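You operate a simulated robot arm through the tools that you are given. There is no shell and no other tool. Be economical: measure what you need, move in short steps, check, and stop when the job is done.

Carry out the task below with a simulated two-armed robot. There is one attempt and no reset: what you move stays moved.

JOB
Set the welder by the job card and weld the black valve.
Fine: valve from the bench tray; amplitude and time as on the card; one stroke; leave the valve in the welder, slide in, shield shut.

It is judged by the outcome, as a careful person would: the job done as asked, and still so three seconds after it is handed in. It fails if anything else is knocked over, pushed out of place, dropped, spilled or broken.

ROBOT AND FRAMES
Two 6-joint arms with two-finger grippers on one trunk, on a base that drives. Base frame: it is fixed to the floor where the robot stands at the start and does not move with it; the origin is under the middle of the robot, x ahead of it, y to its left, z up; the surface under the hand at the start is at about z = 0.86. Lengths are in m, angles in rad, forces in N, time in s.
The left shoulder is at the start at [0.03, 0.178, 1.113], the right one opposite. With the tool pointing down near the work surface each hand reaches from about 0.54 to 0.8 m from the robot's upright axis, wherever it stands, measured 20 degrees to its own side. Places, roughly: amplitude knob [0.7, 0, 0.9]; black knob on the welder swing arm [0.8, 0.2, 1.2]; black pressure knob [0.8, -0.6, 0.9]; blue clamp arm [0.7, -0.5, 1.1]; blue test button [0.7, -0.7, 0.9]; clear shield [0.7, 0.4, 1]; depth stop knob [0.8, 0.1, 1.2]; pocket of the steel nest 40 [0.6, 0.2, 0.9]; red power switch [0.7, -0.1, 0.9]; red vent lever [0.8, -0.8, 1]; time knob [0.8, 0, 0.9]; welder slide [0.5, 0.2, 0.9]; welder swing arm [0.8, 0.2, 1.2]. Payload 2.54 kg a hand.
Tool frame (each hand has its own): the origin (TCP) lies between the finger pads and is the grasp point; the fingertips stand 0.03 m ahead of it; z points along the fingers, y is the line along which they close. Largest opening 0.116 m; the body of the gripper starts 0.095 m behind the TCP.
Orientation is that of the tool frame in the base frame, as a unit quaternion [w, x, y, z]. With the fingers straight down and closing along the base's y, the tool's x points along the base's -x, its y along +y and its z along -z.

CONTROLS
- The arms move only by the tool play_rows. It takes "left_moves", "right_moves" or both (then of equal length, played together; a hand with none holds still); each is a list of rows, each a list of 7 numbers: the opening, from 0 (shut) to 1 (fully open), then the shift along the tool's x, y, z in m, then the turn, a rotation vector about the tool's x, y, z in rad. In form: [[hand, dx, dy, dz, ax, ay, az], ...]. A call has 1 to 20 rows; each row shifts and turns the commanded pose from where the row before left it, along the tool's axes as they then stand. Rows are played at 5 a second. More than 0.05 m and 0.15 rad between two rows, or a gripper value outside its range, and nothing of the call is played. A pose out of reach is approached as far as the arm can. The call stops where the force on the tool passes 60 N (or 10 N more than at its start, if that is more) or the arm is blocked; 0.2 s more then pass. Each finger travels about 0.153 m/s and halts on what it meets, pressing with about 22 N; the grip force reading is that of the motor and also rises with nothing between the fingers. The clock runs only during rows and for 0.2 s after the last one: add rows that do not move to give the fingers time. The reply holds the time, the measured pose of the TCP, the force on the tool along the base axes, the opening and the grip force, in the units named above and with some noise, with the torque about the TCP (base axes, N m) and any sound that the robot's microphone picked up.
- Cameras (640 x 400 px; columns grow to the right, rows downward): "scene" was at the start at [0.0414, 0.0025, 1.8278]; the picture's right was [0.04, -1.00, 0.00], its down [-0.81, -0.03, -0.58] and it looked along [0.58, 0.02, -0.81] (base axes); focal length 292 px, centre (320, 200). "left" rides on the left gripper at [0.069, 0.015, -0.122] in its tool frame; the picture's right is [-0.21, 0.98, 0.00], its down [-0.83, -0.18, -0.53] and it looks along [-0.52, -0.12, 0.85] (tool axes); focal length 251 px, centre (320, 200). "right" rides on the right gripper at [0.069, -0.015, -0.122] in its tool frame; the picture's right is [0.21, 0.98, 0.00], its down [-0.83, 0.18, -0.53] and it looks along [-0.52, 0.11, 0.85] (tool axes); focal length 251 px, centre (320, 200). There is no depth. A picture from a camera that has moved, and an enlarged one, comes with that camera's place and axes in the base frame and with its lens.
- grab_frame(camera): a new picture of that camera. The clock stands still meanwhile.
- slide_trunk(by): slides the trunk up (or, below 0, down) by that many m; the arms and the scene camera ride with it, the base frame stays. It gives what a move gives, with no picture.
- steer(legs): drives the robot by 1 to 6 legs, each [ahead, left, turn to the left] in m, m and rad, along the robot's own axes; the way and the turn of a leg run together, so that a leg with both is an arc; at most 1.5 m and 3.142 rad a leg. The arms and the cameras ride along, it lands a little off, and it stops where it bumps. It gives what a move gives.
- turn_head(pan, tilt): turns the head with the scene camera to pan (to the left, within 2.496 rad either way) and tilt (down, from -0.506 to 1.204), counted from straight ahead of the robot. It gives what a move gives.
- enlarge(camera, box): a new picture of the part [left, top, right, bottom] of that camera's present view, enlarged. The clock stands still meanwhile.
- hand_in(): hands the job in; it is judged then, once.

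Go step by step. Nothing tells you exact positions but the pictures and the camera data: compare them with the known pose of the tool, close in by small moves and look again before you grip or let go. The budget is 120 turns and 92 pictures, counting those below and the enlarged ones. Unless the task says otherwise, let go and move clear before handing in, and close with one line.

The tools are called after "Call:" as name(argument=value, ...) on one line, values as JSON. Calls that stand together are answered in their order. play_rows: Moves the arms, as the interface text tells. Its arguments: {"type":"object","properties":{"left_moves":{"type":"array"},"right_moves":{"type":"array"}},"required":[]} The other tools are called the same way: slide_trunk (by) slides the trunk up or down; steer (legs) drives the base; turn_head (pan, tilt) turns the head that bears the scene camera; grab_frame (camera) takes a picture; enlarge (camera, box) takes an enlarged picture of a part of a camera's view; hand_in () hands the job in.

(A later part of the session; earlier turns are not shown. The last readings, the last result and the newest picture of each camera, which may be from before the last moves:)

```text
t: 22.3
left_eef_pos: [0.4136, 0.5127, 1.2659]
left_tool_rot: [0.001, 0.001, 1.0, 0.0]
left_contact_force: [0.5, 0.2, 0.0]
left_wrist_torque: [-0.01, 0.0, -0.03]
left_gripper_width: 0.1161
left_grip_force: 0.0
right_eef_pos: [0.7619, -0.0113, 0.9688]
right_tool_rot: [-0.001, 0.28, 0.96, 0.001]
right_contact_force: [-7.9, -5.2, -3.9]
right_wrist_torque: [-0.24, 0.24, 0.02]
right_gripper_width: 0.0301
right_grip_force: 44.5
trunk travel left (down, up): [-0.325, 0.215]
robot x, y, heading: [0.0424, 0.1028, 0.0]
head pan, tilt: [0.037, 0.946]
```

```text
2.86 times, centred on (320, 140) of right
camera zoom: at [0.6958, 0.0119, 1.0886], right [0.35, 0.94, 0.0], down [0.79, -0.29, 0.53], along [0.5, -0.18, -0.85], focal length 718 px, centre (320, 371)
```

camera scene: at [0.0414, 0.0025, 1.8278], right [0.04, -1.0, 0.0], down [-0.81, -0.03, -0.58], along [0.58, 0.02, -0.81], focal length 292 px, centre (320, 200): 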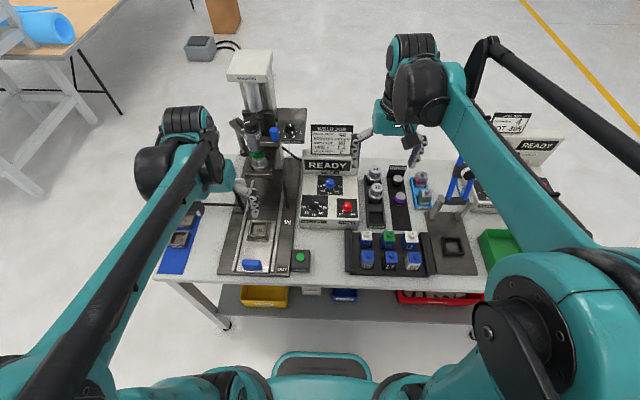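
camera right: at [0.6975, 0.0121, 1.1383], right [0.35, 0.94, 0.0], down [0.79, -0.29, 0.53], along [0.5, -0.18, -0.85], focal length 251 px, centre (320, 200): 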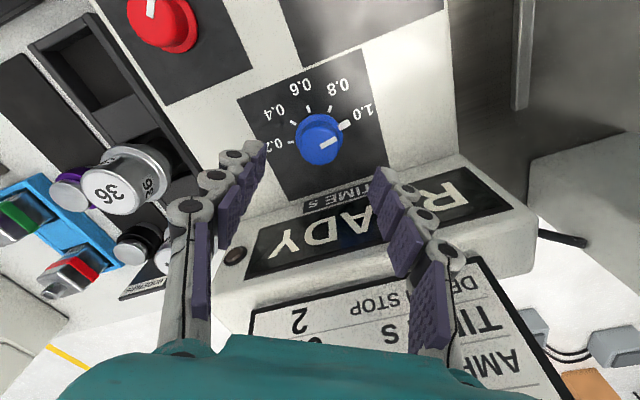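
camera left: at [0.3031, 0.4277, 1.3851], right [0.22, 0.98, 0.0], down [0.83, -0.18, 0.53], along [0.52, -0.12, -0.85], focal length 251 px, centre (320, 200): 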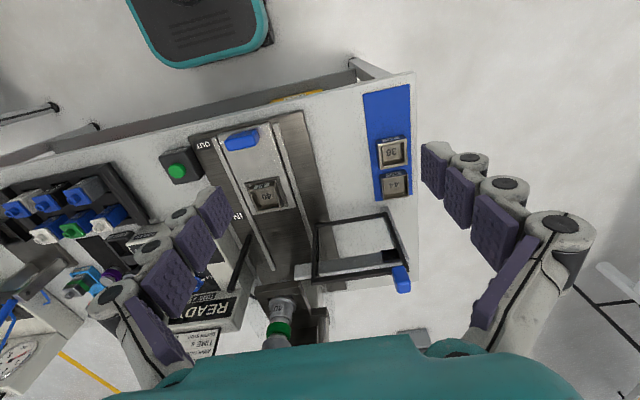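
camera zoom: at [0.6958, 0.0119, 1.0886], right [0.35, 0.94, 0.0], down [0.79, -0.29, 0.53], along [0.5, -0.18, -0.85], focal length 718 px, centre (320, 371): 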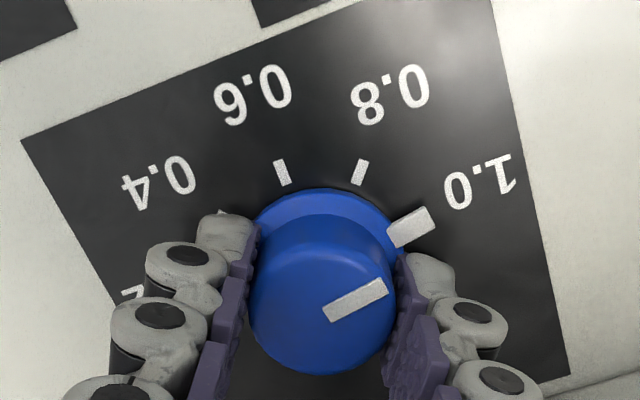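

The knob is well gripped. I turn 60° anticlockwise.

Call:
play_rows(right_moves=[[0.2, 0, 0, 0, 0, 0, -0.1496], [0.2, 0, 0, 0, 0, 0, -0.1496], [0.2, 0, 0, 0, 0, 0, -0.1496], [0.2, 0, 0, 0, 0, 0, -0.1496], [0.2, 0, 0, 0, 0, 0, -0.1496], [0.2, 0, 0, 0, 0, 0, -0.1496], [0.2, 0, 0, 0, 0, 0, -0.1496], [0.2, 0, 0, 0, 0, 0, 0]])

Call:
grab_frame(camera="right")

Call:
enlarge(camera="scene", box=[260, 110, 440, 230])

```text
t: 24.1
left_eef_pos: [0.4126, 0.5115, 1.2662]
left_tool_rot: [0.001, 0.001, 1.0, 0.001]
left_contact_force: [-0.6, 0.4, 0.8]
left_wrist_torque: [0.0, -0.03, 0.0]
left_gripper_width: 0.1162
left_grip_force: 0.1
right_eef_pos: [0.7622, -0.0096, 0.9669]
right_tool_rot: [0.002, -0.238, 0.971, 0.001]
right_contact_force: [-3.2, 1.1, 0.9]
right_wrist_torque: [0.21, -0.25, 0.04]
right_gripper_width: 0.03
right_grip_force: 44.7
trunk travel left (down, up): [-0.325, 0.215]
robot x, y, heading: [0.0384, 0.0991, -0.002]
head pan, tilt: [0.037, 0.946]
```

```text
56 pictures are left
camera right: at [0.7078, -0.0562, 1.0884], right [-0.64, 0.77, 0.0], down [0.65, 0.54, 0.54], along [0.41, 0.35, -0.84], focal length 251 px, centre (320, 200)
```

right: 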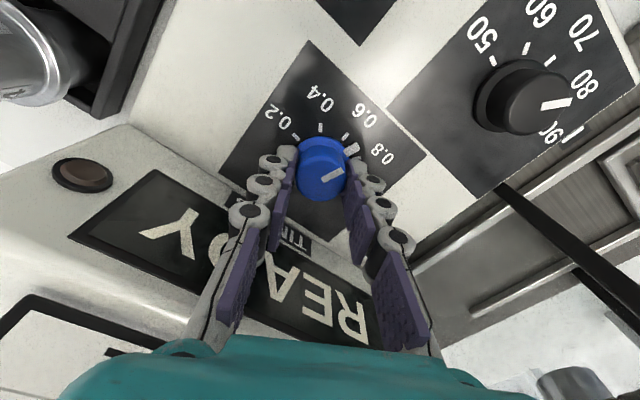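

```text
3.33 times, centred on (350, 170) of scene
camera zoom: at [0.0809, 0.1032, 1.8278], right [0.04, -1.0, 0.0], down [-0.81, -0.03, -0.59], along [0.58, 0.02, -0.81], focal length 974 px, centre (220, 300)
```

zoom: 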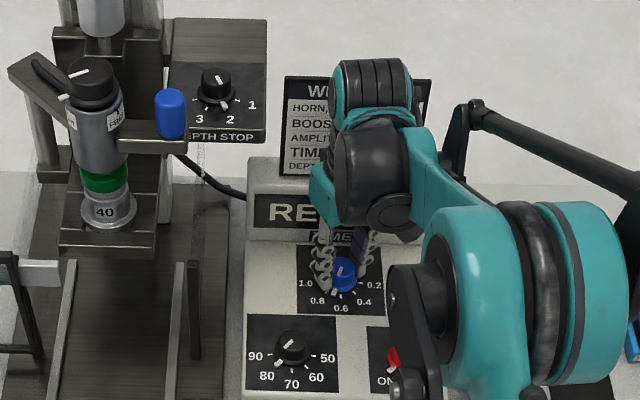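

Forces are near zero, so I release, swing the open hand back 60° and re-grip.

Call:
play_rows(right_moves=[[0.27, 0, 0, 0, 0, 0, 0], [0.32, 0, 0, 0, 0, 0, 0], [0.45, 0, 0, 0, 0, 0, 0], [0.6, 0, 0, -0.005, 0, 0, 0], [0.6, 0, 0, 0, 0, 0, 0.1496], [0.6, 0, 0, 0, 0, 0, 0.1496], [0.6, 0, 0, 0, 0, 0, 0.1496], [0.6, 0, 0, 0, 0, 0, 0.1496], [0.6, 0, 0, 0, 0, 0, 0.1496], [0.6, 0, 0, 0, 0, 0, 0.1496], [0.6, 0, 0, 0, 0, 0, 0.1496], [0.6, 0, 0, 0, 0, 0, 0]])

Call:
enlarge(camera="right", box=[240, 70, 400, 210])

```text
t: 26.7
left_eef_pos: [0.4137, 0.5116, 1.2645]
left_tool_rot: [0.0, 0.001, 1.0, 0.001]
left_contact_force: [0.1, 0.1, 0.6]
left_wrist_torque: [-0.01, 0.0, -0.01]
left_gripper_width: 0.1161
left_grip_force: 0.1
right_eef_pos: [0.7621, -0.0102, 0.9719]
right_tool_rot: [0.0, 0.281, 0.96, 0.002]
right_contact_force: [-0.1, 0.6, 0.8]
right_wrist_torque: [0.02, 0.03, -0.02]
right_gripper_width: 0.0697
right_grip_force: 0.1
trunk travel left (down, up): [-0.325, 0.215]
robot x, y, heading: [0.0401, 0.099, -0.0]
head pan, tilt: [0.037, 0.946]
```

```text
2.86 times, centred on (320, 140) of right
camera zoom: at [0.6956, 0.0135, 1.0934], right [0.35, 0.94, 0.0], down [0.79, -0.29, 0.53], along [0.5, -0.18, -0.85], focal length 718 px, centre (320, 371)
```

zoom: 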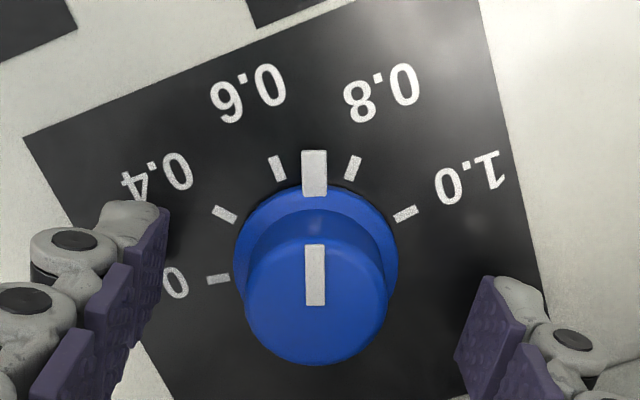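

The pointer is midway between 0.6 and 0.8, so another 60° is needed. I grip and turn.

Call:
play_rows(right_moves=[[0.6, 0, 0, 0.005, 0, 0, 0], [0.4, 0, 0, 0, 0, 0, 0], [0.2, 0, 0, 0, 0, 0, 0], [0.2, 0, 0, 0, 0, 0, 0], [0.2, 0, 0, 0, 0, 0, 0], [0.2, 0, 0, 0, 0, 0, -0.149], [0.2, 0, 0, 0, 0, 0, -0.149], [0.2, 0, 0, 0, 0, 0, -0.149], [0.2, 0, 0, 0, 0, 0, -0.149], [0.2, 0, 0, 0, 0, 0, -0.149], [0.2, 0, 0, 0, 0, 0, -0.149], [0.2, 0, 0, 0, 0, 0, -0.149], [0.2, 0, 0, 0, 0, 0, 0]])

Call:
enlarge(camera="right", box=[240, 70, 400, 210])

```text
t: 29.5
left_eef_pos: [0.4118, 0.5107, 1.2648]
left_tool_rot: [0.0, 0.001, 1.0, -0.001]
left_contact_force: [0.1, -0.1, -0.3]
left_wrist_torque: [0.0, -0.02, -0.01]
left_gripper_width: 0.1159
left_grip_force: 0.2
right_eef_pos: [0.7622, -0.0107, 0.9666]
right_tool_rot: [0.0, -0.236, 0.972, 0.001]
right_contact_force: [-13.1, -2.2, -10.7]
right_wrist_torque: [-0.33, 0.95, -0.01]
right_gripper_width: 0.0296
right_grip_force: 44.9
trunk travel left (down, up): [-0.325, 0.215]
robot x, y, heading: [0.0408, 0.0993, -0.0]
head pan, tilt: [0.037, 0.946]
```

```text
2.86 times, centred on (320, 140) of right
camera zoom: at [0.7074, -0.0562, 1.0885], right [-0.64, 0.77, 0.0], down [0.65, 0.54, 0.54], along [0.41, 0.34, -0.84], focal length 718 px, centre (320, 371)
```

zoom: 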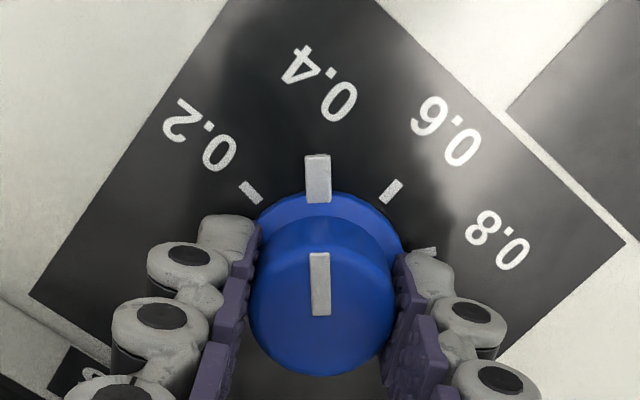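

The pointer is on 0.4. I null the small side force, release slowly and lift.

Call:
play_rows(right_moves=[[0.2, 0.0013, 0.0007, 0.0007, 0, 0, 0], [0.2, 0, 0, 0, 0, 0, 0], [0.27, 0, 0, 0, 0, 0, 0], [0.32, 0, 0, 0, 0, 0, 0], [0.45, 0, 0, 0, 0, 0, 0], [0.6, 0, 0, 0, 0, 0, 0], [0.6, 0, 0, -0.03, 0, 0, 0], [0.6, 0, 0, -0.04, 0, 0, 0], [0.6, 0.03, 0, -0.03, 0, 0, 0], [0.6, 0.03, 0, 0, 0, 0, 0]])

Call:
enlarge(camera="right", box=[220, 40, 440, 260])

```text
t: 31.7
left_eef_pos: [0.4125, 0.5114, 1.2642]
left_tool_rot: [-0.001, 0.001, 1.0, 0.0]
left_contact_force: [-0.4, 0.6, 0.2]
left_wrist_torque: [0.03, 0.0, -0.01]
left_gripper_width: 0.1161
left_grip_force: 0.0
right_eef_pos: [0.7075, -0.039, 1.0654]
right_tool_rot: [0.0, -0.234, 0.972, 0.001]
right_contact_force: [1.0, -0.3, -0.2]
right_wrist_torque: [-0.03, 0.01, -0.03]
right_gripper_width: 0.0696
right_grip_force: 0.0
trunk travel left (down, up): [-0.325, 0.215]
robot x, y, heading: [0.04, 0.1022, 0.001]
head pan, tilt: [0.037, 0.946]
```

```text
1.82 times, centred on (330, 150) of right
camera zoom: at [0.6524, -0.0854, 1.1858], right [-0.64, 0.77, 0.0], down [0.65, 0.54, 0.54], along [0.41, 0.34, -0.84], focal length 457 px, centre (302, 291)
```

zoom: 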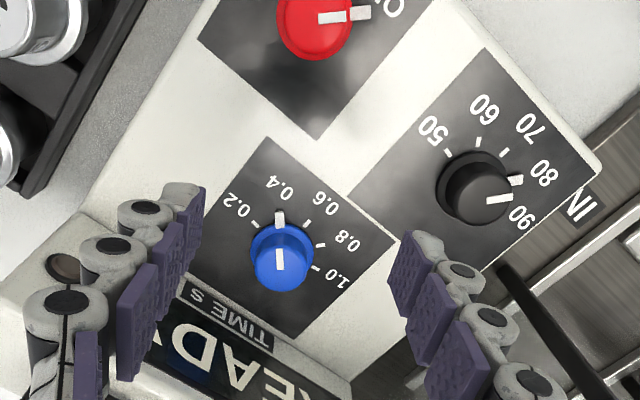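

Amplitude is 80 and time is 0.4. Next I raise the right hand, straighten it, and drive back and left for the valve transfer.

Call:
play_rows(right_moves=[[0.6, 0, 0, -0.04, 0, 0, 0.118], [0.6, 0, 0, -0.04, 0, 0, 0.118], [0.6, 0, 0, -0.03, 0, 0, 0.118], [0.6, 0, 0, 0, 0, 0, 0.118]])

Call:
steer(legs=[[-0.14, 0.08, 0]])

```text
t: 32.7
left_eef_pos: [0.4126, 0.5118, 1.2647]
left_tool_rot: [0.0, 0.001, 1.0, 0.001]
left_contact_force: [1.0, 0.5, -0.4]
left_wrist_torque: [0.02, 0.04, 0.01]
left_gripper_width: 0.1158
left_grip_force: 0.0
right_eef_pos: [0.7088, -0.0385, 1.1761]
right_tool_rot: [0.001, 0.0, 1.0, 0.002]
right_contact_force: [-0.2, 0.6, -0.3]
right_wrist_torque: [0.02, 0.01, 0.01]
right_gripper_width: 0.0697
right_grip_force: 0.0
trunk travel left (down, up): [-0.325, 0.215]
robot x, y, heading: [0.0428, 0.104, 0.005]
head pan, tilt: [0.037, 0.946]
```

```text
t: 34.1
left_eef_pos: [0.2704, 0.5932, 1.265]
left_tool_rot: [0.001, 0.0, 1.0, 0.0]
left_contact_force: [0.2, 0.3, 1.2]
left_wrist_torque: [-0.02, -0.03, 0.0]
left_gripper_width: 0.1163
left_grip_force: 0.1
right_eef_pos: [0.5675, 0.0424, 1.1762]
right_tool_rot: [0.001, -0.001, 1.0, 0.001]
right_contact_force: [0.3, 0.8, 1.0]
right_wrist_torque: [0.0, -0.01, 0.02]
right_gripper_width: 0.0696
right_grip_force: 0.0
trunk travel left (down, up): [-0.325, 0.215]
robot x, y, heading: [-0.1003, 0.181, 0.001]
head pan, tilt: [0.037, 0.946]
```

I move the right hand above the black valve for a look.

Call:
play_rows(right_moves=[[0.6, 0.0149, -0.038, 0.0, 0, 0, 0], [0.6, 0.0149, -0.038, 0.0, 0, 0, 0], [0.6, 0.0149, -0.038, 0.01, 0, 0, 0], [0.6, 0.0149, -0.038, 0.02, 0, 0, 0], [0.6, 0.0149, -0.038, 0.02, 0, 0, 0], [0.6, 0.0149, -0.038, 0.02, 0, 0, 0], [0.6, 0.0149, -0.038, 0.02, 0, 0, 0], [0.6, 0, 0, 0.02, 0, 0, 0], [0.6, 0, 0, 0, 0, 0, 0]])

Call:
grab_frame(camera="right")

Call:
grab_frame(camera="scene")

```text
t: 36.1
left_eef_pos: [0.2723, 0.5911, 1.2658]
left_tool_rot: [0.0, 0.001, 1.0, 0.0]
left_contact_force: [-0.7, -0.1, 0.1]
left_wrist_torque: [0.01, -0.03, 0.0]
left_gripper_width: 0.116
left_grip_force: 0.0
right_eef_pos: [0.4623, -0.224, 1.0673]
right_tool_rot: [0.0, -0.001, 1.0, 0.001]
right_contact_force: [-0.6, 0.6, -1.1]
right_wrist_torque: [-0.01, 0.01, -0.02]
right_gripper_width: 0.0695
right_grip_force: 0.0
trunk travel left (down, up): [-0.325, 0.215]
robot x, y, heading: [-0.1027, 0.181, -0.002]
head pan, tilt: [0.037, 0.946]
```

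```text
51 pictures are left
camera right: at [0.3921, -0.2413, 1.1884], right [-0.22, 0.98, 0.0], down [0.82, 0.18, 0.54], along [0.52, 0.12, -0.84], focal length 251 px, centre (320, 200)
```

right: 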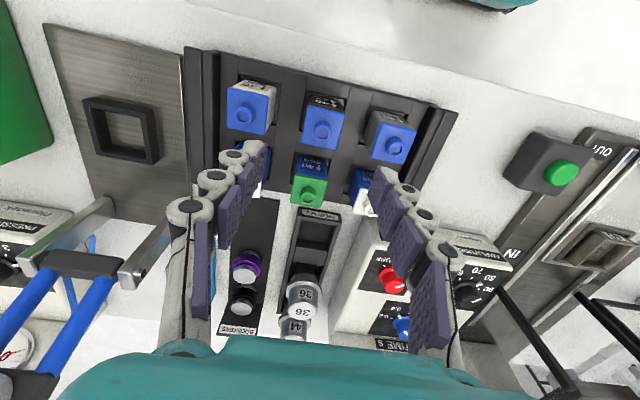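

```text
50 pictures are left
camera scene: at [-0.0601, 0.1827, 1.8278], right [0.04, -1.0, 0.0], down [-0.81, -0.03, -0.59], along [0.58, 0.02, -0.81], focal length 292 px, centre (320, 200)
```

scene: 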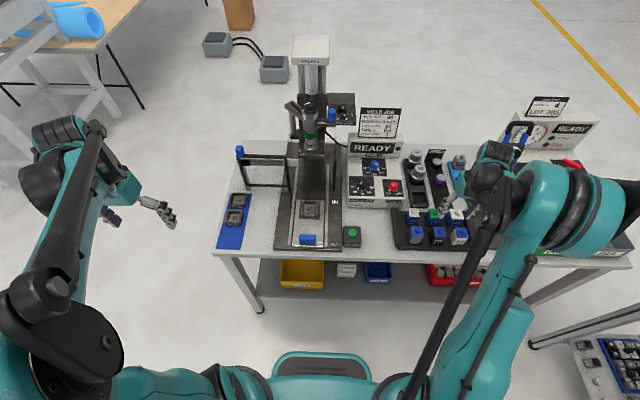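

Call:
enlarge(camera="right", box=[220, 60, 420, 220])

```text
2.50 times, centred on (320, 140) of right
camera zoom: at [0.3921, -0.2413, 1.1884], right [-0.22, 0.98, 0.0], down [0.82, 0.18, 0.54], along [0.52, 0.12, -0.84], focal length 629 px, centre (320, 350)
```

zoom: 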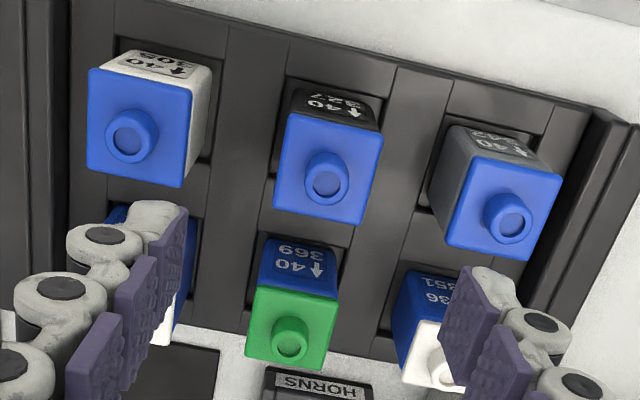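

The valve centre is about (0.464, -0.2225) with its top at z≈0.93, aligned to the axes. I narrow the opening, centre and descend partway.

Call:
play_rows(right_moves=[[0.52, -0.0017, 0.0015, 0.03, 0, 0, 0], [0.52, 0, 0, 0.03, 0, 0, 0], [0.52, 0, 0, 0.03, 0, 0, 0], [0.52, 0, 0, 0.012, 0, 0, 0], [0.52, 0, 0, 0, 0, 0, 0]])

Call:
grab_frame(camera="right")

```text
t: 37.3
left_eef_pos: [0.2705, 0.5912, 1.2661]
left_tool_rot: [0.0, 0.0, 1.0, 0.0]
left_contact_force: [-0.6, -0.4, 0.1]
left_wrist_torque: [-0.02, -0.02, 0.02]
left_gripper_width: 0.1155
left_grip_force: 0.0
right_eef_pos: [0.4644, -0.2211, 0.9632]
right_tool_rot: [0.001, -0.001, 1.0, 0.0]
right_contact_force: [-0.4, 0.8, -0.1]
right_wrist_torque: [0.0, 0.01, -0.02]
right_gripper_width: 0.0604
right_grip_force: 0.1
trunk travel left (down, up): [-0.325, 0.215]
robot x, y, heading: [-0.1, 0.1799, -0.004]
head pan, tilt: [0.037, 0.946]
```

```text
48 pictures are left
camera right: at [0.3954, -0.2381, 1.0843], right [-0.22, 0.98, 0.0], down [0.82, 0.18, 0.54], along [0.52, 0.12, -0.84], focal length 251 px, centre (320, 200)
```

right: 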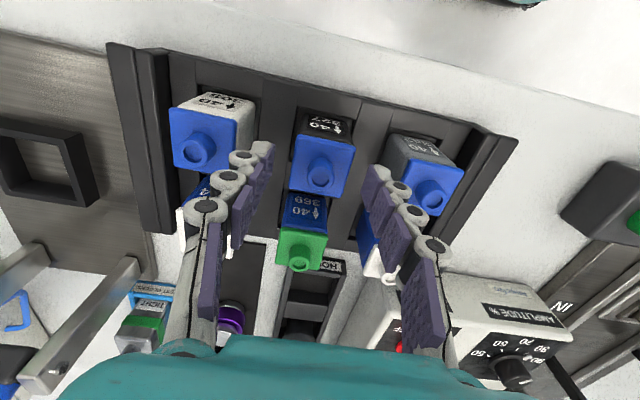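

The fingers straddle the black valve evenly. I narrow slightly and descend to grip height.

Call:
play_rows(right_moves=[[0.46, 0, 0.0005, 0.0, 0, 0, 0], [0.46, 0, 0, 0.012, 0, 0, 0], [0.46, 0, 0, 0.012, 0, 0, 0], [0.46, 0, 0, 0.012, 0, 0, 0], [0.46, 0, 0, 0, 0, 0, 0]])

Call:
grab_frame(camera="right")

```text
t: 38.5
left_eef_pos: [0.2717, 0.5917, 1.2648]
left_tool_rot: [0.0, 0.0, 1.0, 0.0]
left_contact_force: [-0.5, -0.5, -0.1]
left_wrist_torque: [0.01, 0.01, 0.0]
left_gripper_width: 0.1158
left_grip_force: 0.0
right_eef_pos: [0.4663, -0.2202, 0.9271]
right_tool_rot: [0.001, -0.002, 1.0, 0.001]
right_contact_force: [0.4, -0.1, 0.0]
right_wrist_torque: [0.0, -0.02, -0.02]
right_gripper_width: 0.0533
right_grip_force: 0.0
trunk travel left (down, up): [-0.325, 0.215]
robot x, y, heading: [-0.0995, 0.1827, 0.0]
head pan, tilt: [0.037, 0.946]
```

```text
47 pictures are left
camera right: at [0.3965, -0.2373, 1.0485], right [-0.22, 0.98, 0.0], down [0.82, 0.18, 0.54], along [0.52, 0.12, -0.84], focal length 251 px, centre (320, 200)
```

right: 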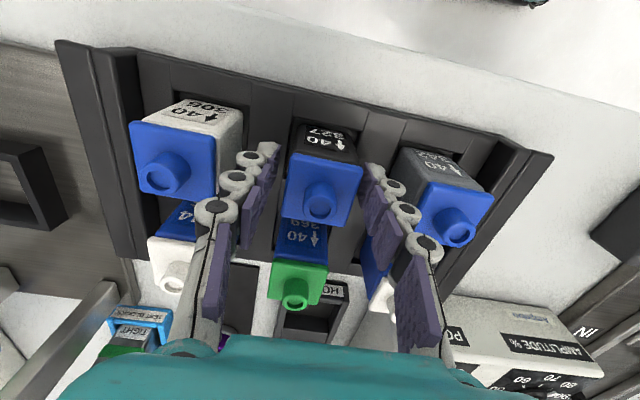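

No contact yet, and the valve is between the fingers. I close the gripper.

Call:
play_rows(right_moves=[[0.4, 0, 0.001, 0, 0, 0, 0], [0.3, 0, 0, 0, 0, 0, 0], [0.2, 0, 0, 0, 0, 0, 0], [0.2, 0, 0, 0, 0, 0, 0]])

```text
t: 39.5
left_eef_pos: [0.2736, 0.5907, 1.2655]
left_tool_rot: [0.0, 0.001, 1.0, 0.0]
left_contact_force: [0.2, 0.3, -0.7]
left_wrist_torque: [0.0, -0.02, -0.01]
left_gripper_width: 0.1161
left_grip_force: 0.2
right_eef_pos: [0.4667, -0.2206, 0.9275]
right_tool_rot: [0.001, -0.001, 1.0, 0.001]
right_contact_force: [-0.9, -0.7, 0.2]
right_wrist_torque: [0.05, 0.05, 0.01]
right_gripper_width: 0.0391
right_grip_force: 22.1
trunk travel left (down, up): [-0.325, 0.215]
robot x, y, heading: [-0.1006, 0.1821, -0.005]
head pan, tilt: [0.037, 0.946]
```

The valve is gripped at 39 mm with almost no side force. I lift it.

Call:
play_rows(right_moves=[[0.2, 0, 0, -0.01, 0, 0, 0], [0.2, 0, 0, -0.02, 0, 0, 0], [0.2, 0, 0, -0.03, 0, 0, 0], [0.2, 0, 0, -0.03, 0, 0, 0], [0.2, 0, 0, -0.03, 0, 0, 0], [0.2, 0, 0, 0, 0, 0, 0]])

Call:
grab_frame(camera="right")

```text
t: 40.9
left_eef_pos: [0.2735, 0.5907, 1.2647]
left_tool_rot: [0.0, 0.001, 1.0, 0.001]
left_contact_force: [0.2, -0.3, -0.1]
left_wrist_torque: [0.04, -0.01, -0.03]
left_gripper_width: 0.1163
left_grip_force: 0.0
right_eef_pos: [0.4663, -0.2223, 1.0451]
right_tool_rot: [0.0, -0.001, 1.0, 0.002]
right_contact_force: [0.6, -0.1, -1.3]
right_wrist_torque: [0.01, 0.0, 0.01]
right_gripper_width: 0.0391
right_grip_force: 22.3
trunk travel left (down, up): [-0.325, 0.215]
robot x, y, heading: [-0.1032, 0.1794, -0.001]
head pan, tilt: [0.037, 0.946]
```

```text
46 pictures are left
camera right: at [0.3975, -0.2386, 1.1673], right [-0.22, 0.98, 0.0], down [0.83, 0.18, 0.54], along [0.52, 0.12, -0.84], focal length 251 px, centre (320, 200)
```

right: 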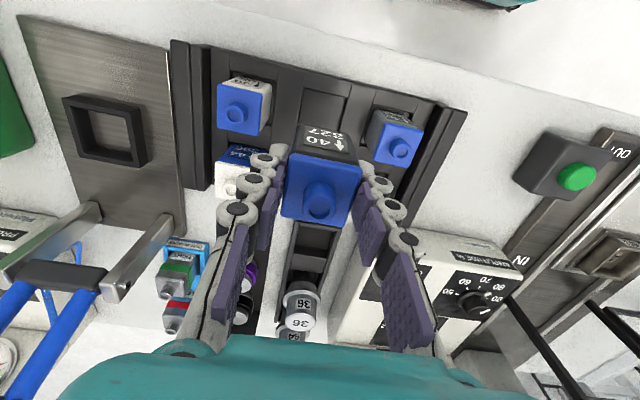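

The valve is held, upright, label facing the robot. I carry it high across to the nest.

Call:
play_rows(right_moves=[[0.2, 0, 0, -0.045, 0, 0, 0], [0.2, 0, 0, -0.035, 0, 0, 0], [0.2, -0.0076, 0.0424, 0, 0, 0, 0], [0.2, -0.0076, 0.0424, 0, 0, 0, 0], [0.2, -0.0076, 0.0424, 0, 0, 0, 0], [0.2, -0.0076, 0.0424, 0, 0, 0, 0], [0.2, -0.0076, 0.0424, 0, 0, 0, 0], [0.2, -0.0076, 0.0424, 0, 0, 0, 0], [0.2, -0.0076, 0.0424, 0, 0, 0, 0], [0.2, -0.0076, 0.0424, 0, 0, 0, 0], [0.2, -0.0076, 0.0424, 0, 0, 0, 0], [0.2, -0.0076, 0.0424, 0, 0, 0, 0], [0.2, -0.0076, 0.0424, 0, 0, 0, 0], [0.2, 0, 0, 0, 0, 0, 0]])

Call:
grab_frame(camera="right")

Call:
enlarge(camera="scene", box=[220, 80, 380, 260])

```text
t: 43.9
left_eef_pos: [0.2728, 0.5904, 1.2649]
left_tool_rot: [0.0, 0.0, 1.0, 0.0]
left_contact_force: [0.4, -0.2, -0.2]
left_wrist_torque: [0.06, -0.02, 0.01]
left_gripper_width: 0.1161
left_grip_force: 0.1
right_eef_pos: [0.5489, 0.2457, 1.1281]
right_tool_rot: [0.001, -0.001, 1.0, 0.002]
right_contact_force: [0.1, -1.2, -1.1]
right_wrist_torque: [-0.01, 0.03, 0.0]
right_gripper_width: 0.0392
right_grip_force: 21.6
trunk travel left (down, up): [-0.325, 0.215]
robot x, y, heading: [-0.0997, 0.181, 0.0]
head pan, tilt: [0.037, 0.946]
```

```text
45 pictures are left
camera right: at [0.4791, 0.2292, 1.2501], right [-0.22, 0.98, 0.0], down [0.82, 0.18, 0.54], along [0.52, 0.12, -0.84], focal length 251 px, centre (320, 200)
```

right: 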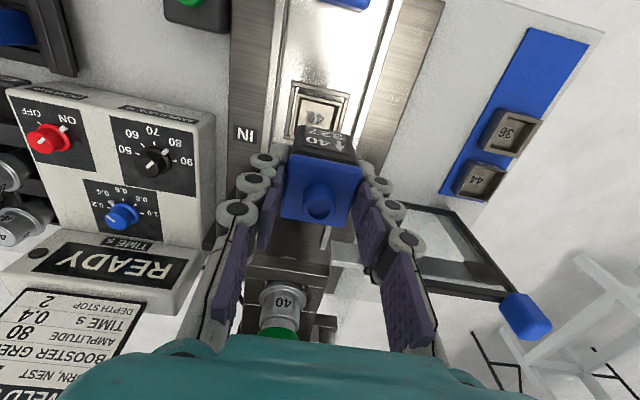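

```text
2.22 times, centred on (300, 170) of scene
camera zoom: at [-0.0595, 0.1817, 1.8278], right [0.04, -1.0, 0.0], down [-0.81, -0.03, -0.59], along [0.58, 0.02, -0.81], focal length 650 px, centre (364, 267)
```

zoom: 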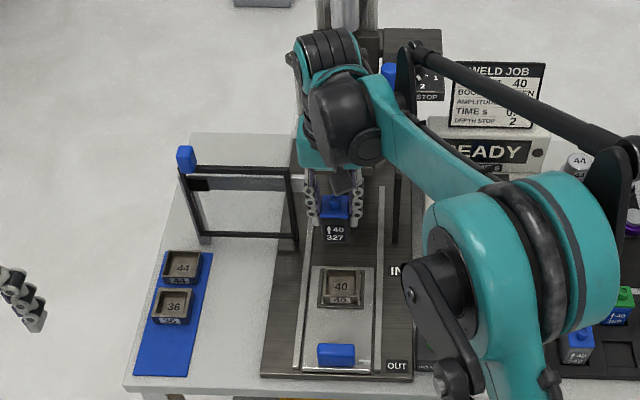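

The nest pocket is near (0.562, 0.243). I align roughly, lower partway, and check from several cameras.

Call:
play_rows(right_moves=[[0.2, -0.013, -0.0027, 0.03, 0, 0, 0], [0.2, 0, 0, 0.04, 0, 0, 0], [0.2, 0, 0, 0.04, 0, 0, 0], [0.2, 0, 0, 0.033, 0, 0, 0], [0.2, 0, 0, 0, 0, 0, 0]])

Call:
enlarge(camera="right", box=[230, 60, 410, 240])

Call:
enlarge(camera="scene", box=[270, 150, 350, 250])

Call:
enlarge(camera="left", box=[140, 170, 280, 310])

```text
t: 45.1
left_eef_pos: [0.271, 0.5912, 1.2649]
left_tool_rot: [0.001, 0.002, 1.0, 0.0]
left_contact_force: [-0.6, 0.4, 0.7]
left_wrist_torque: [-0.02, -0.04, 0.03]
left_gripper_width: 0.1161
left_grip_force: 0.1
right_eef_pos: [0.5616, 0.242, 0.9849]
right_tool_rot: [0.0, -0.001, 1.0, 0.0]
right_contact_force: [0.0, 0.4, -0.6]
right_wrist_torque: [-0.02, -0.01, -0.01]
right_gripper_width: 0.0392
right_grip_force: 21.9
trunk travel left (down, up): [-0.325, 0.215]
robot x, y, heading: [-0.1011, 0.1796, -0.004]
head pan, tilt: [0.037, 0.946]
```

```text
2.22 times, centred on (320, 150) of right
camera zoom: at [0.4916, 0.2265, 1.1062], right [-0.22, 0.98, 0.0], down [0.82, 0.18, 0.54], along [0.52, 0.12, -0.84], focal length 559 px, centre (320, 311)
```

zoom: 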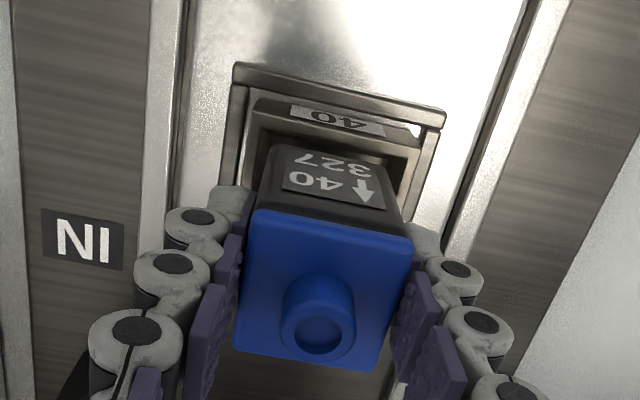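

```text
4.00 times, centred on (310, 200) of scene
camera zoom: at [-0.0601, 0.1833, 1.8278], right [0.04, -1.0, 0.0], down [-0.81, -0.03, -0.59], along [0.58, 0.02, -0.81], focal length 1169 px, centre (360, 200)
```

zoom: 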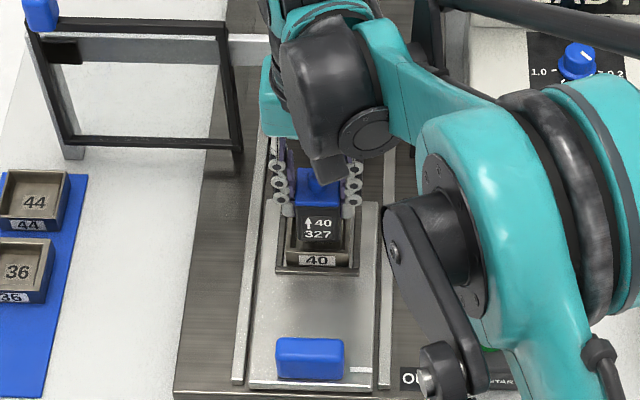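

```text
2.86 times, centred on (210, 240) of left
camera zoom: at [0.2024, 0.6062, 1.3858], right [0.22, 0.98, 0.0], down [0.83, -0.18, 0.53], along [0.52, -0.12, -0.84], focal length 718 px, centre (634, 86)
```

zoom: 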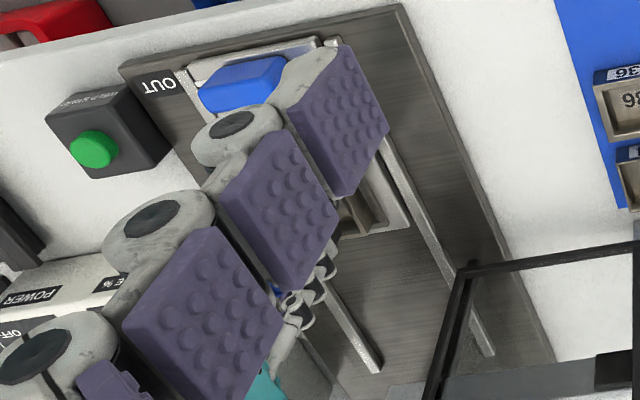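

Call:
enlarge(camera="scene", box=[284, 188, 316, 222])

Call:
enlarge(camera="right", box=[280, 70, 370, 140])

```text
11.76 times, centred on (300, 205) of scene
camera zoom: at [-0.0601, 0.1833, 1.8278], right [0.04, -1.0, 0.0], down [-0.81, -0.03, -0.59], along [0.58, 0.02, -0.81], focal length 3439 px, centre (555, 141)
```

zoom: 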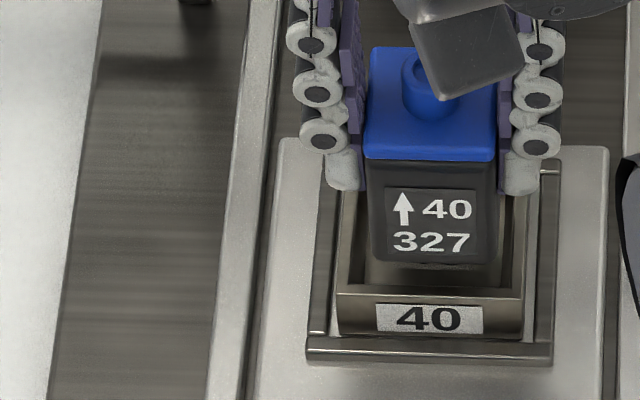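

```text
5.71 times, centred on (325, 105) of right
camera zoom: at [0.4916, 0.2265, 1.1062], right [-0.22, 0.98, 0.0], down [0.82, 0.18, 0.54], along [0.52, 0.12, -0.84], focal length 1437 px, centre (291, 743)
```

zoom: 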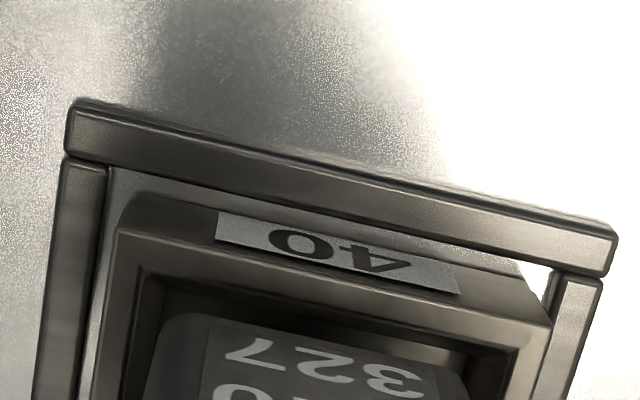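

The nest block's front top edge lies at x≈0.542, so the pocket centre is about (0.572, 0.2445). The valve is about 11 mm short in x and 2.5 mm in y. I correct and look again.

Call:
play_rows(right_moves=[[0.2, -0.0115, 0.0025, 0, 0, 0, 0], [0.2, 0, 0, 0.01, 0, 0, 0], [0.2, 0, 0, 0, 0, 0, 0]])

Call:
enlarge(camera="scene", box=[284, 188, 316, 222])

Call:
enlarge(camera="right", box=[260, 70, 390, 170])

```text
t: 45.9
left_eef_pos: [0.2717, 0.5926, 1.2657]
left_tool_rot: [0.001, 0.001, 1.0, 0.0]
left_contact_force: [0.9, -0.3, -0.6]
left_wrist_torque: [-0.01, 0.0, 0.04]
left_gripper_width: 0.116
left_grip_force: 0.1
right_eef_pos: [0.5724, 0.245, 0.9746]
right_tool_rot: [0.001, -0.001, 1.0, 0.001]
right_contact_force: [1.8, 0.9, 8.2]
right_wrist_torque: [0.02, -0.27, 0.03]
right_gripper_width: 0.0392
right_grip_force: 22.1
trunk travel left (down, up): [-0.325, 0.215]
robot x, y, heading: [-0.0994, 0.1818, 0.002]
head pan, tilt: [0.037, 0.946]
```

```text
11.76 times, centred on (300, 205) of scene
camera zoom: at [-0.0599, 0.1832, 1.8279], right [0.04, -1.0, 0.0], down [-0.81, -0.03, -0.59], along [0.58, 0.02, -0.81], focal length 3439 px, centre (555, 141)
```

zoom: 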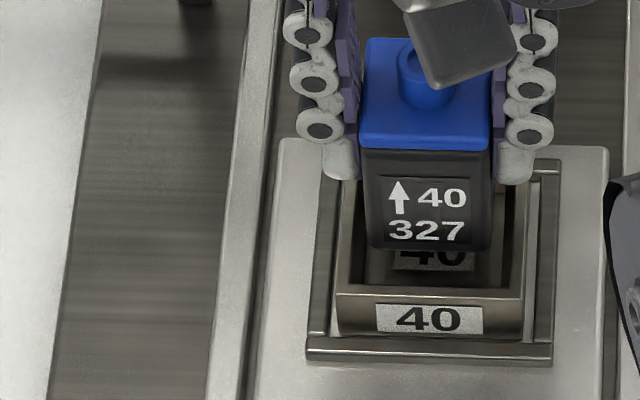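

```text
4.00 times, centred on (325, 120) of right
camera zoom: at [0.5027, 0.2289, 1.0962], right [-0.22, 0.98, 0.0], down [0.82, 0.18, 0.54], along [0.52, 0.12, -0.84], focal length 1006 px, centre (300, 520)
```

zoom: 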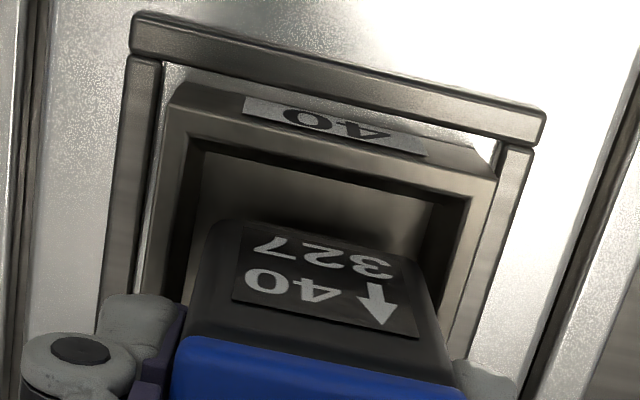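

There's a light contact (8 N), so the valve is slightly too far back. I lift off and move the hand aside to measure the empty pocket cleanly.

Call:
play_rows(right_moves=[[0.2, 0, 0, -0.03, 0, 0, 0], [0.2, 0, 0, -0.03, 0, 0, 0], [0.2, 0, -0.04, 0, 0, 0, 0], [0.2, 0, -0.04, 0, 0, 0, 0], [0.2, 0, -0.02, 0, 0, 0, 0], [0.2, 0, 0, 0, 0, 0, 0]])

Call:
enlarge(camera="scene", box=[284, 188, 316, 222])

Call:
grab_frame(camera="right")

```text
t: 47.3
left_eef_pos: [0.2724, 0.5913, 1.2644]
left_tool_rot: [0.0, 0.001, 1.0, 0.0]
left_contact_force: [-0.7, -0.7, 0.6]
left_wrist_torque: [-0.06, -0.01, 0.02]
left_gripper_width: 0.1161
left_grip_force: 0.0
right_eef_pos: [0.5733, 0.1464, 1.035]
right_tool_rot: [0.001, -0.002, 1.0, 0.001]
right_contact_force: [0.0, -0.2, -1.9]
right_wrist_torque: [0.0, 0.02, 0.01]
right_gripper_width: 0.0391
right_grip_force: 22.1
trunk travel left (down, up): [-0.325, 0.215]
robot x, y, heading: [-0.1007, 0.1808, 0.002]
head pan, tilt: [0.037, 0.946]
```

```text
11.76 times, centred on (300, 205) of scene
camera zoom: at [-0.0593, 0.1834, 1.8278], right [0.04, -1.0, 0.0], down [-0.81, -0.03, -0.58], along [0.58, 0.02, -0.81], focal length 3439 px, centre (555, 141)
```

zoom: 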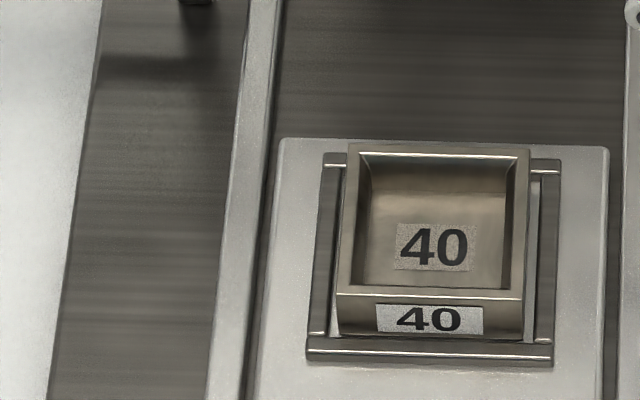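

```text
35 pictures are left
camera right: at [0.5041, 0.129, 1.1558], right [-0.22, 0.98, 0.0], down [0.82, 0.18, 0.54], along [0.52, 0.12, -0.84], focal length 251 px, centre (320, 200)
```

right: 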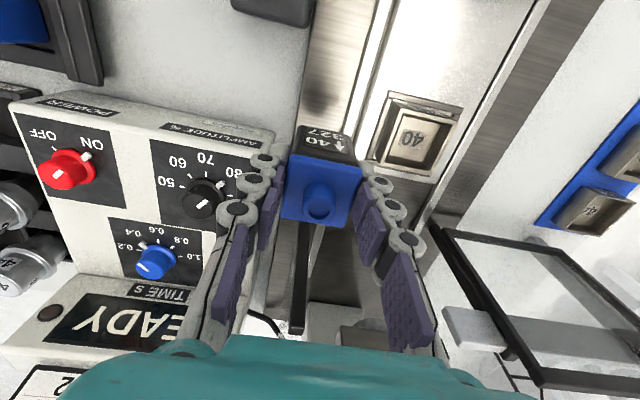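

The pocket is a clean 50 mm funnel in a 60 mm block. Relative to the earlier picture, the valve must sit about 7.5 mm nearer the robot (hand at x≈0.565, y≈0.245). I return and lower with checks.

Call:
play_rows(right_moves=[[0.2, 0.008, 0.0386, 0, 0, 0, 0], [0.2, 0, 0.04, 0, 0, 0, 0], [0.2, 0, 0.02, 0, 0, 0, 0], [0.2, 0, 0, 0.03, 0, 0, 0], [0.2, 0, 0, 0.025, 0, 0, 0], [0.2, 0, 0, 0, 0, 0, 0]])

Call:
enlarge(camera="scene", box=[284, 188, 316, 222])

```text
t: 48.7
left_eef_pos: [0.2724, 0.5926, 1.2652]
left_tool_rot: [0.0, 0.001, 1.0, 0.0]
left_contact_force: [-0.8, 0.2, -0.7]
left_wrist_torque: [0.01, -0.01, -0.01]
left_gripper_width: 0.1158
left_grip_force: 0.2
right_eef_pos: [0.566, 0.2444, 0.9795]
right_tool_rot: [0.001, -0.001, 1.0, 0.001]
right_contact_force: [0.6, -0.9, -1.5]
right_wrist_torque: [0.01, -0.01, 0.01]
right_gripper_width: 0.0388
right_grip_force: 22.6
trunk travel left (down, up): [-0.325, 0.215]
robot x, y, heading: [-0.1016, 0.181, 0.002]
head pan, tilt: [0.037, 0.946]
```

```text
11.76 times, centred on (300, 205) of scene
camera zoom: at [-0.0596, 0.1832, 1.8278], right [0.04, -1.0, 0.0], down [-0.81, -0.03, -0.59], along [0.58, 0.02, -0.81], focal length 3439 px, centre (555, 141)
```

zoom: 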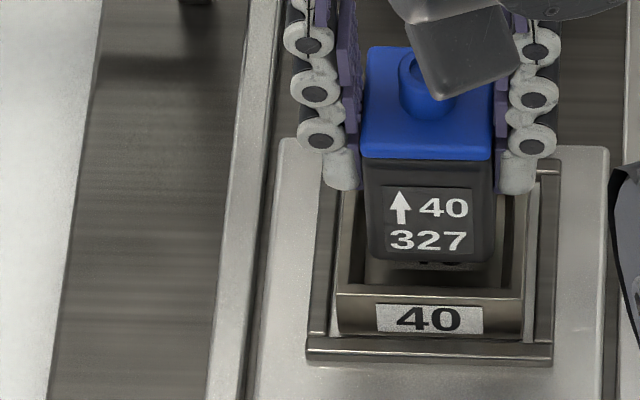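

The alignment looks right. I lower in small steps until the valve seats.

Call:
play_rows(right_moves=[[0.2, 0, 0, 0.006, 0, 0, 0], [0.2, 0, 0, 0.005, 0, 0, 0], [0.2, 0, 0, 0.004, 0, 0, 0], [0.2, 0, 0, 0, 0, 0, 0]])

Call:
enlarge(camera="scene", box=[284, 188, 316, 222])

```text
t: 49.7
left_eef_pos: [0.2724, 0.5917, 1.2637]
left_tool_rot: [0.0, 0.001, 1.0, 0.0]
left_contact_force: [-0.7, -0.4, -0.2]
left_wrist_torque: [0.0, 0.0, 0.04]
left_gripper_width: 0.1159
left_grip_force: 0.2
right_eef_pos: [0.5648, 0.2439, 0.9648]
right_tool_rot: [0.0, -0.001, 1.0, 0.001]
right_contact_force: [-0.2, -0.3, -1.3]
right_wrist_torque: [0.0, -0.02, -0.02]
right_gripper_width: 0.0389
right_grip_force: 22.0
trunk travel left (down, up): [-0.325, 0.215]
robot x, y, heading: [-0.1024, 0.183, 0.003]
head pan, tilt: [0.037, 0.946]
```

```text
11.76 times, centred on (300, 205) of scene
camera zoom: at [-0.0593, 0.1832, 1.8278], right [0.04, -1.0, 0.0], down [-0.81, -0.03, -0.58], along [0.58, 0.02, -0.81], focal length 3439 px, centre (555, 141)
```

zoom: 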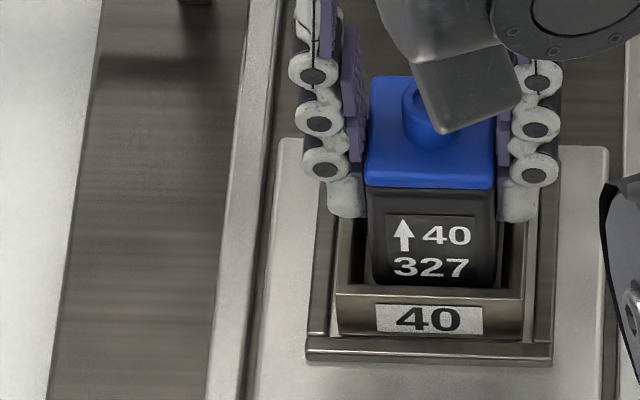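

The valve is entering the pocket freely. I continue down.

Call:
play_rows(right_moves=[[0.2, 0, 0, 0.004, 0, 0, 0], [0.2, 0, 0, 0.004, 0, 0, 0], [0.2, 0, 0, 0.003, 0, 0, 0], [0.2, 0, 0, 0, 0, 0, 0]])

```text
t: 50.7
left_eef_pos: [0.27, 0.5913, 1.2649]
left_tool_rot: [0.001, 0.001, 1.0, 0.0]
left_contact_force: [0.7, -0.3, 0.0]
left_wrist_torque: [-0.02, 0.03, -0.01]
left_gripper_width: 0.1163
left_grip_force: 0.0
right_eef_pos: [0.5644, 0.2437, 0.9548]
right_tool_rot: [0.002, -0.001, 1.0, 0.001]
right_contact_force: [1.5, 0.3, 20.0]
right_wrist_torque: [-0.05, -0.03, 0.01]
right_gripper_width: 0.0391
right_grip_force: 22.1
trunk travel left (down, up): [-0.325, 0.215]
robot x, y, heading: [-0.0991, 0.18, -0.0]
head pan, tilt: [0.037, 0.946]
```

The valve has touched bottom (20 N straight up, no torque). I check before letting go.

Call:
enlarge(camera="scene", box=[284, 188, 316, 222])

Call:
enlarge(camera="right", box=[240, 70, 400, 230])

```text
11.76 times, centred on (300, 205) of scene
camera zoom: at [-0.0617, 0.1829, 1.8279], right [0.04, -1.0, 0.0], down [-0.81, -0.03, -0.59], along [0.59, 0.02, -0.81], focal length 3439 px, centre (555, 141)
```

zoom: 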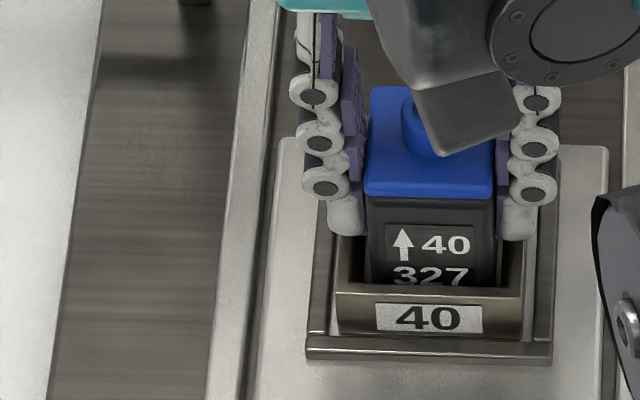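

```text
2.50 times, centred on (320, 150) of right
camera zoom: at [0.4946, 0.2275, 1.0763], right [-0.22, 0.98, 0.0], down [0.82, 0.18, 0.54], along [0.52, 0.12, -0.84], focal length 629 px, centre (320, 325)
```

zoom: 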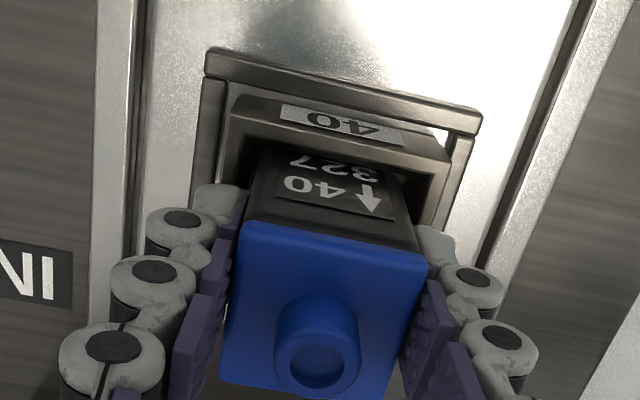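

It is seated about 20 mm deep on the floor of the pocket. I open and rise clear.

Call:
play_rows(right_moves=[[0.2, 0, 0, -0.001, 0, 0, 0], [0.34, 0, 0, 0, 0, 0, 0], [0.4, 0, 0, 0, 0, 0, 0], [0.5, 0, 0, 0, 0, 0, 0], [0.5, 0, 0, -0.02, 0, 0, 0], [0.5, 0, 0, -0.04, 0, 0, 0], [0.5, 0, 0, -0.04, 0, 0, 0], [0.5, 0, 0, -0.04, 0, 0, 0], [0.5, 0, 0, 0, 0, 0, 0]])

Call:
grab_frame(camera="right")

```text
t: 52.7
left_eef_pos: [0.273, 0.5923, 1.2649]
left_tool_rot: [0.0, 0.001, 1.0, 0.0]
left_contact_force: [0.1, -0.3, -0.3]
left_wrist_torque: [0.03, 0.04, -0.02]
left_gripper_width: 0.1159
left_grip_force: 0.0
right_eef_pos: [0.5656, 0.2447, 1.0947]
right_tool_rot: [-0.001, -0.001, 1.0, 0.001]
right_contact_force: [0.1, 0.7, 0.9]
right_wrist_torque: [-0.01, 0.01, -0.02]
right_gripper_width: 0.058
right_grip_force: 0.0
trunk travel left (down, up): [-0.325, 0.215]
robot x, y, heading: [-0.1002, 0.1798, 0.0]
head pan, tilt: [0.037, 0.946]
```

```text
30 pictures are left
camera right: at [0.4963, 0.2277, 1.2164], right [-0.22, 0.98, 0.0], down [0.83, 0.18, 0.53], along [0.52, 0.12, -0.84], focal length 251 px, centre (320, 200)
```

right: 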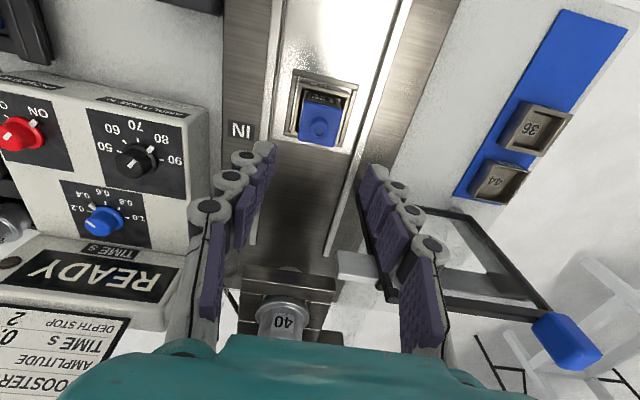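

The valve stands in the nest. Next I close the fingers, come down in front of the blue slide handle (front face at x≈0.427, y≈0.245), and check before pushing.

Call:
play_rows(right_moves=[[0.3, 0.045, 0, 0, 0, 0, 0], [0, 0.045, 0, 0, 0, 0, 0], [0, 0.045, 0, 0, 0, 0, 0], [0, 0.045, 0, 0, 0, 0, 0], [0, 0, 0, 0.045, 0, 0, 0], [0, 0, 0, 0.045, 0, 0, 0], [0, 0, 0, 0.04, 0, 0, 0], [0, 0, 0, 0.03, 0, 0, 0], [0, 0, 0, 0, 0, 0, 0]])

Call:
grab_frame(camera="right")

Call:
enlarge(camera="scene", box=[220, 120, 380, 260])

```text
t: 54.7
left_eef_pos: [0.2716, 0.5918, 1.266]
left_tool_rot: [0.001, 0.001, 1.0, 0.001]
left_contact_force: [0.0, 0.0, -0.1]
left_wrist_torque: [-0.01, -0.03, 0.01]
left_gripper_width: 0.116
left_grip_force: 0.0
right_eef_pos: [0.3868, 0.2447, 0.9347]
right_tool_rot: [0.001, -0.001, 1.0, 0.0]
right_contact_force: [0.0, -0.3, -0.6]
right_wrist_torque: [-0.05, -0.02, 0.02]
right_gripper_width: 0.0
right_grip_force: 22.2
trunk travel left (down, up): [-0.325, 0.215]
robot x, y, heading: [-0.0956, 0.1822, -0.003]
head pan, tilt: [0.037, 0.946]
```

```text
29 pictures are left
camera right: at [0.3165, 0.2281, 1.0562], right [-0.22, 0.98, 0.0], down [0.82, 0.18, 0.54], along [0.52, 0.12, -0.84], focal length 251 px, centre (320, 200)
```

right: 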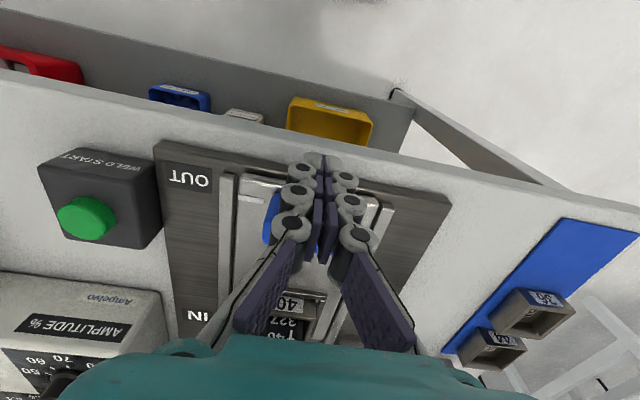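

```text
2.86 times, centred on (300, 190) of scene
camera zoom: at [-0.0603, 0.183, 1.8278], right [0.04, -1.0, 0.0], down [-0.81, -0.03, -0.59], along [0.59, 0.02, -0.81], focal length 835 px, centre (377, 229)
```

zoom: 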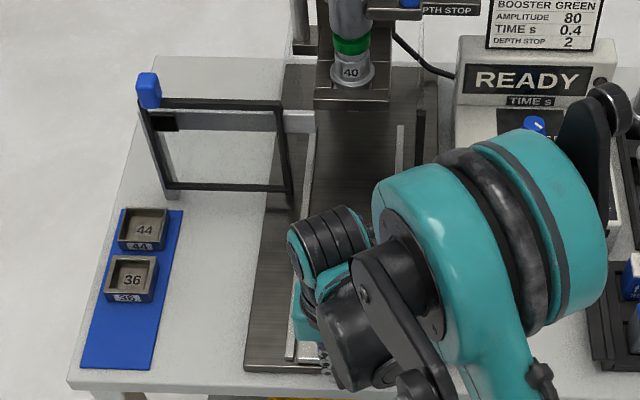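

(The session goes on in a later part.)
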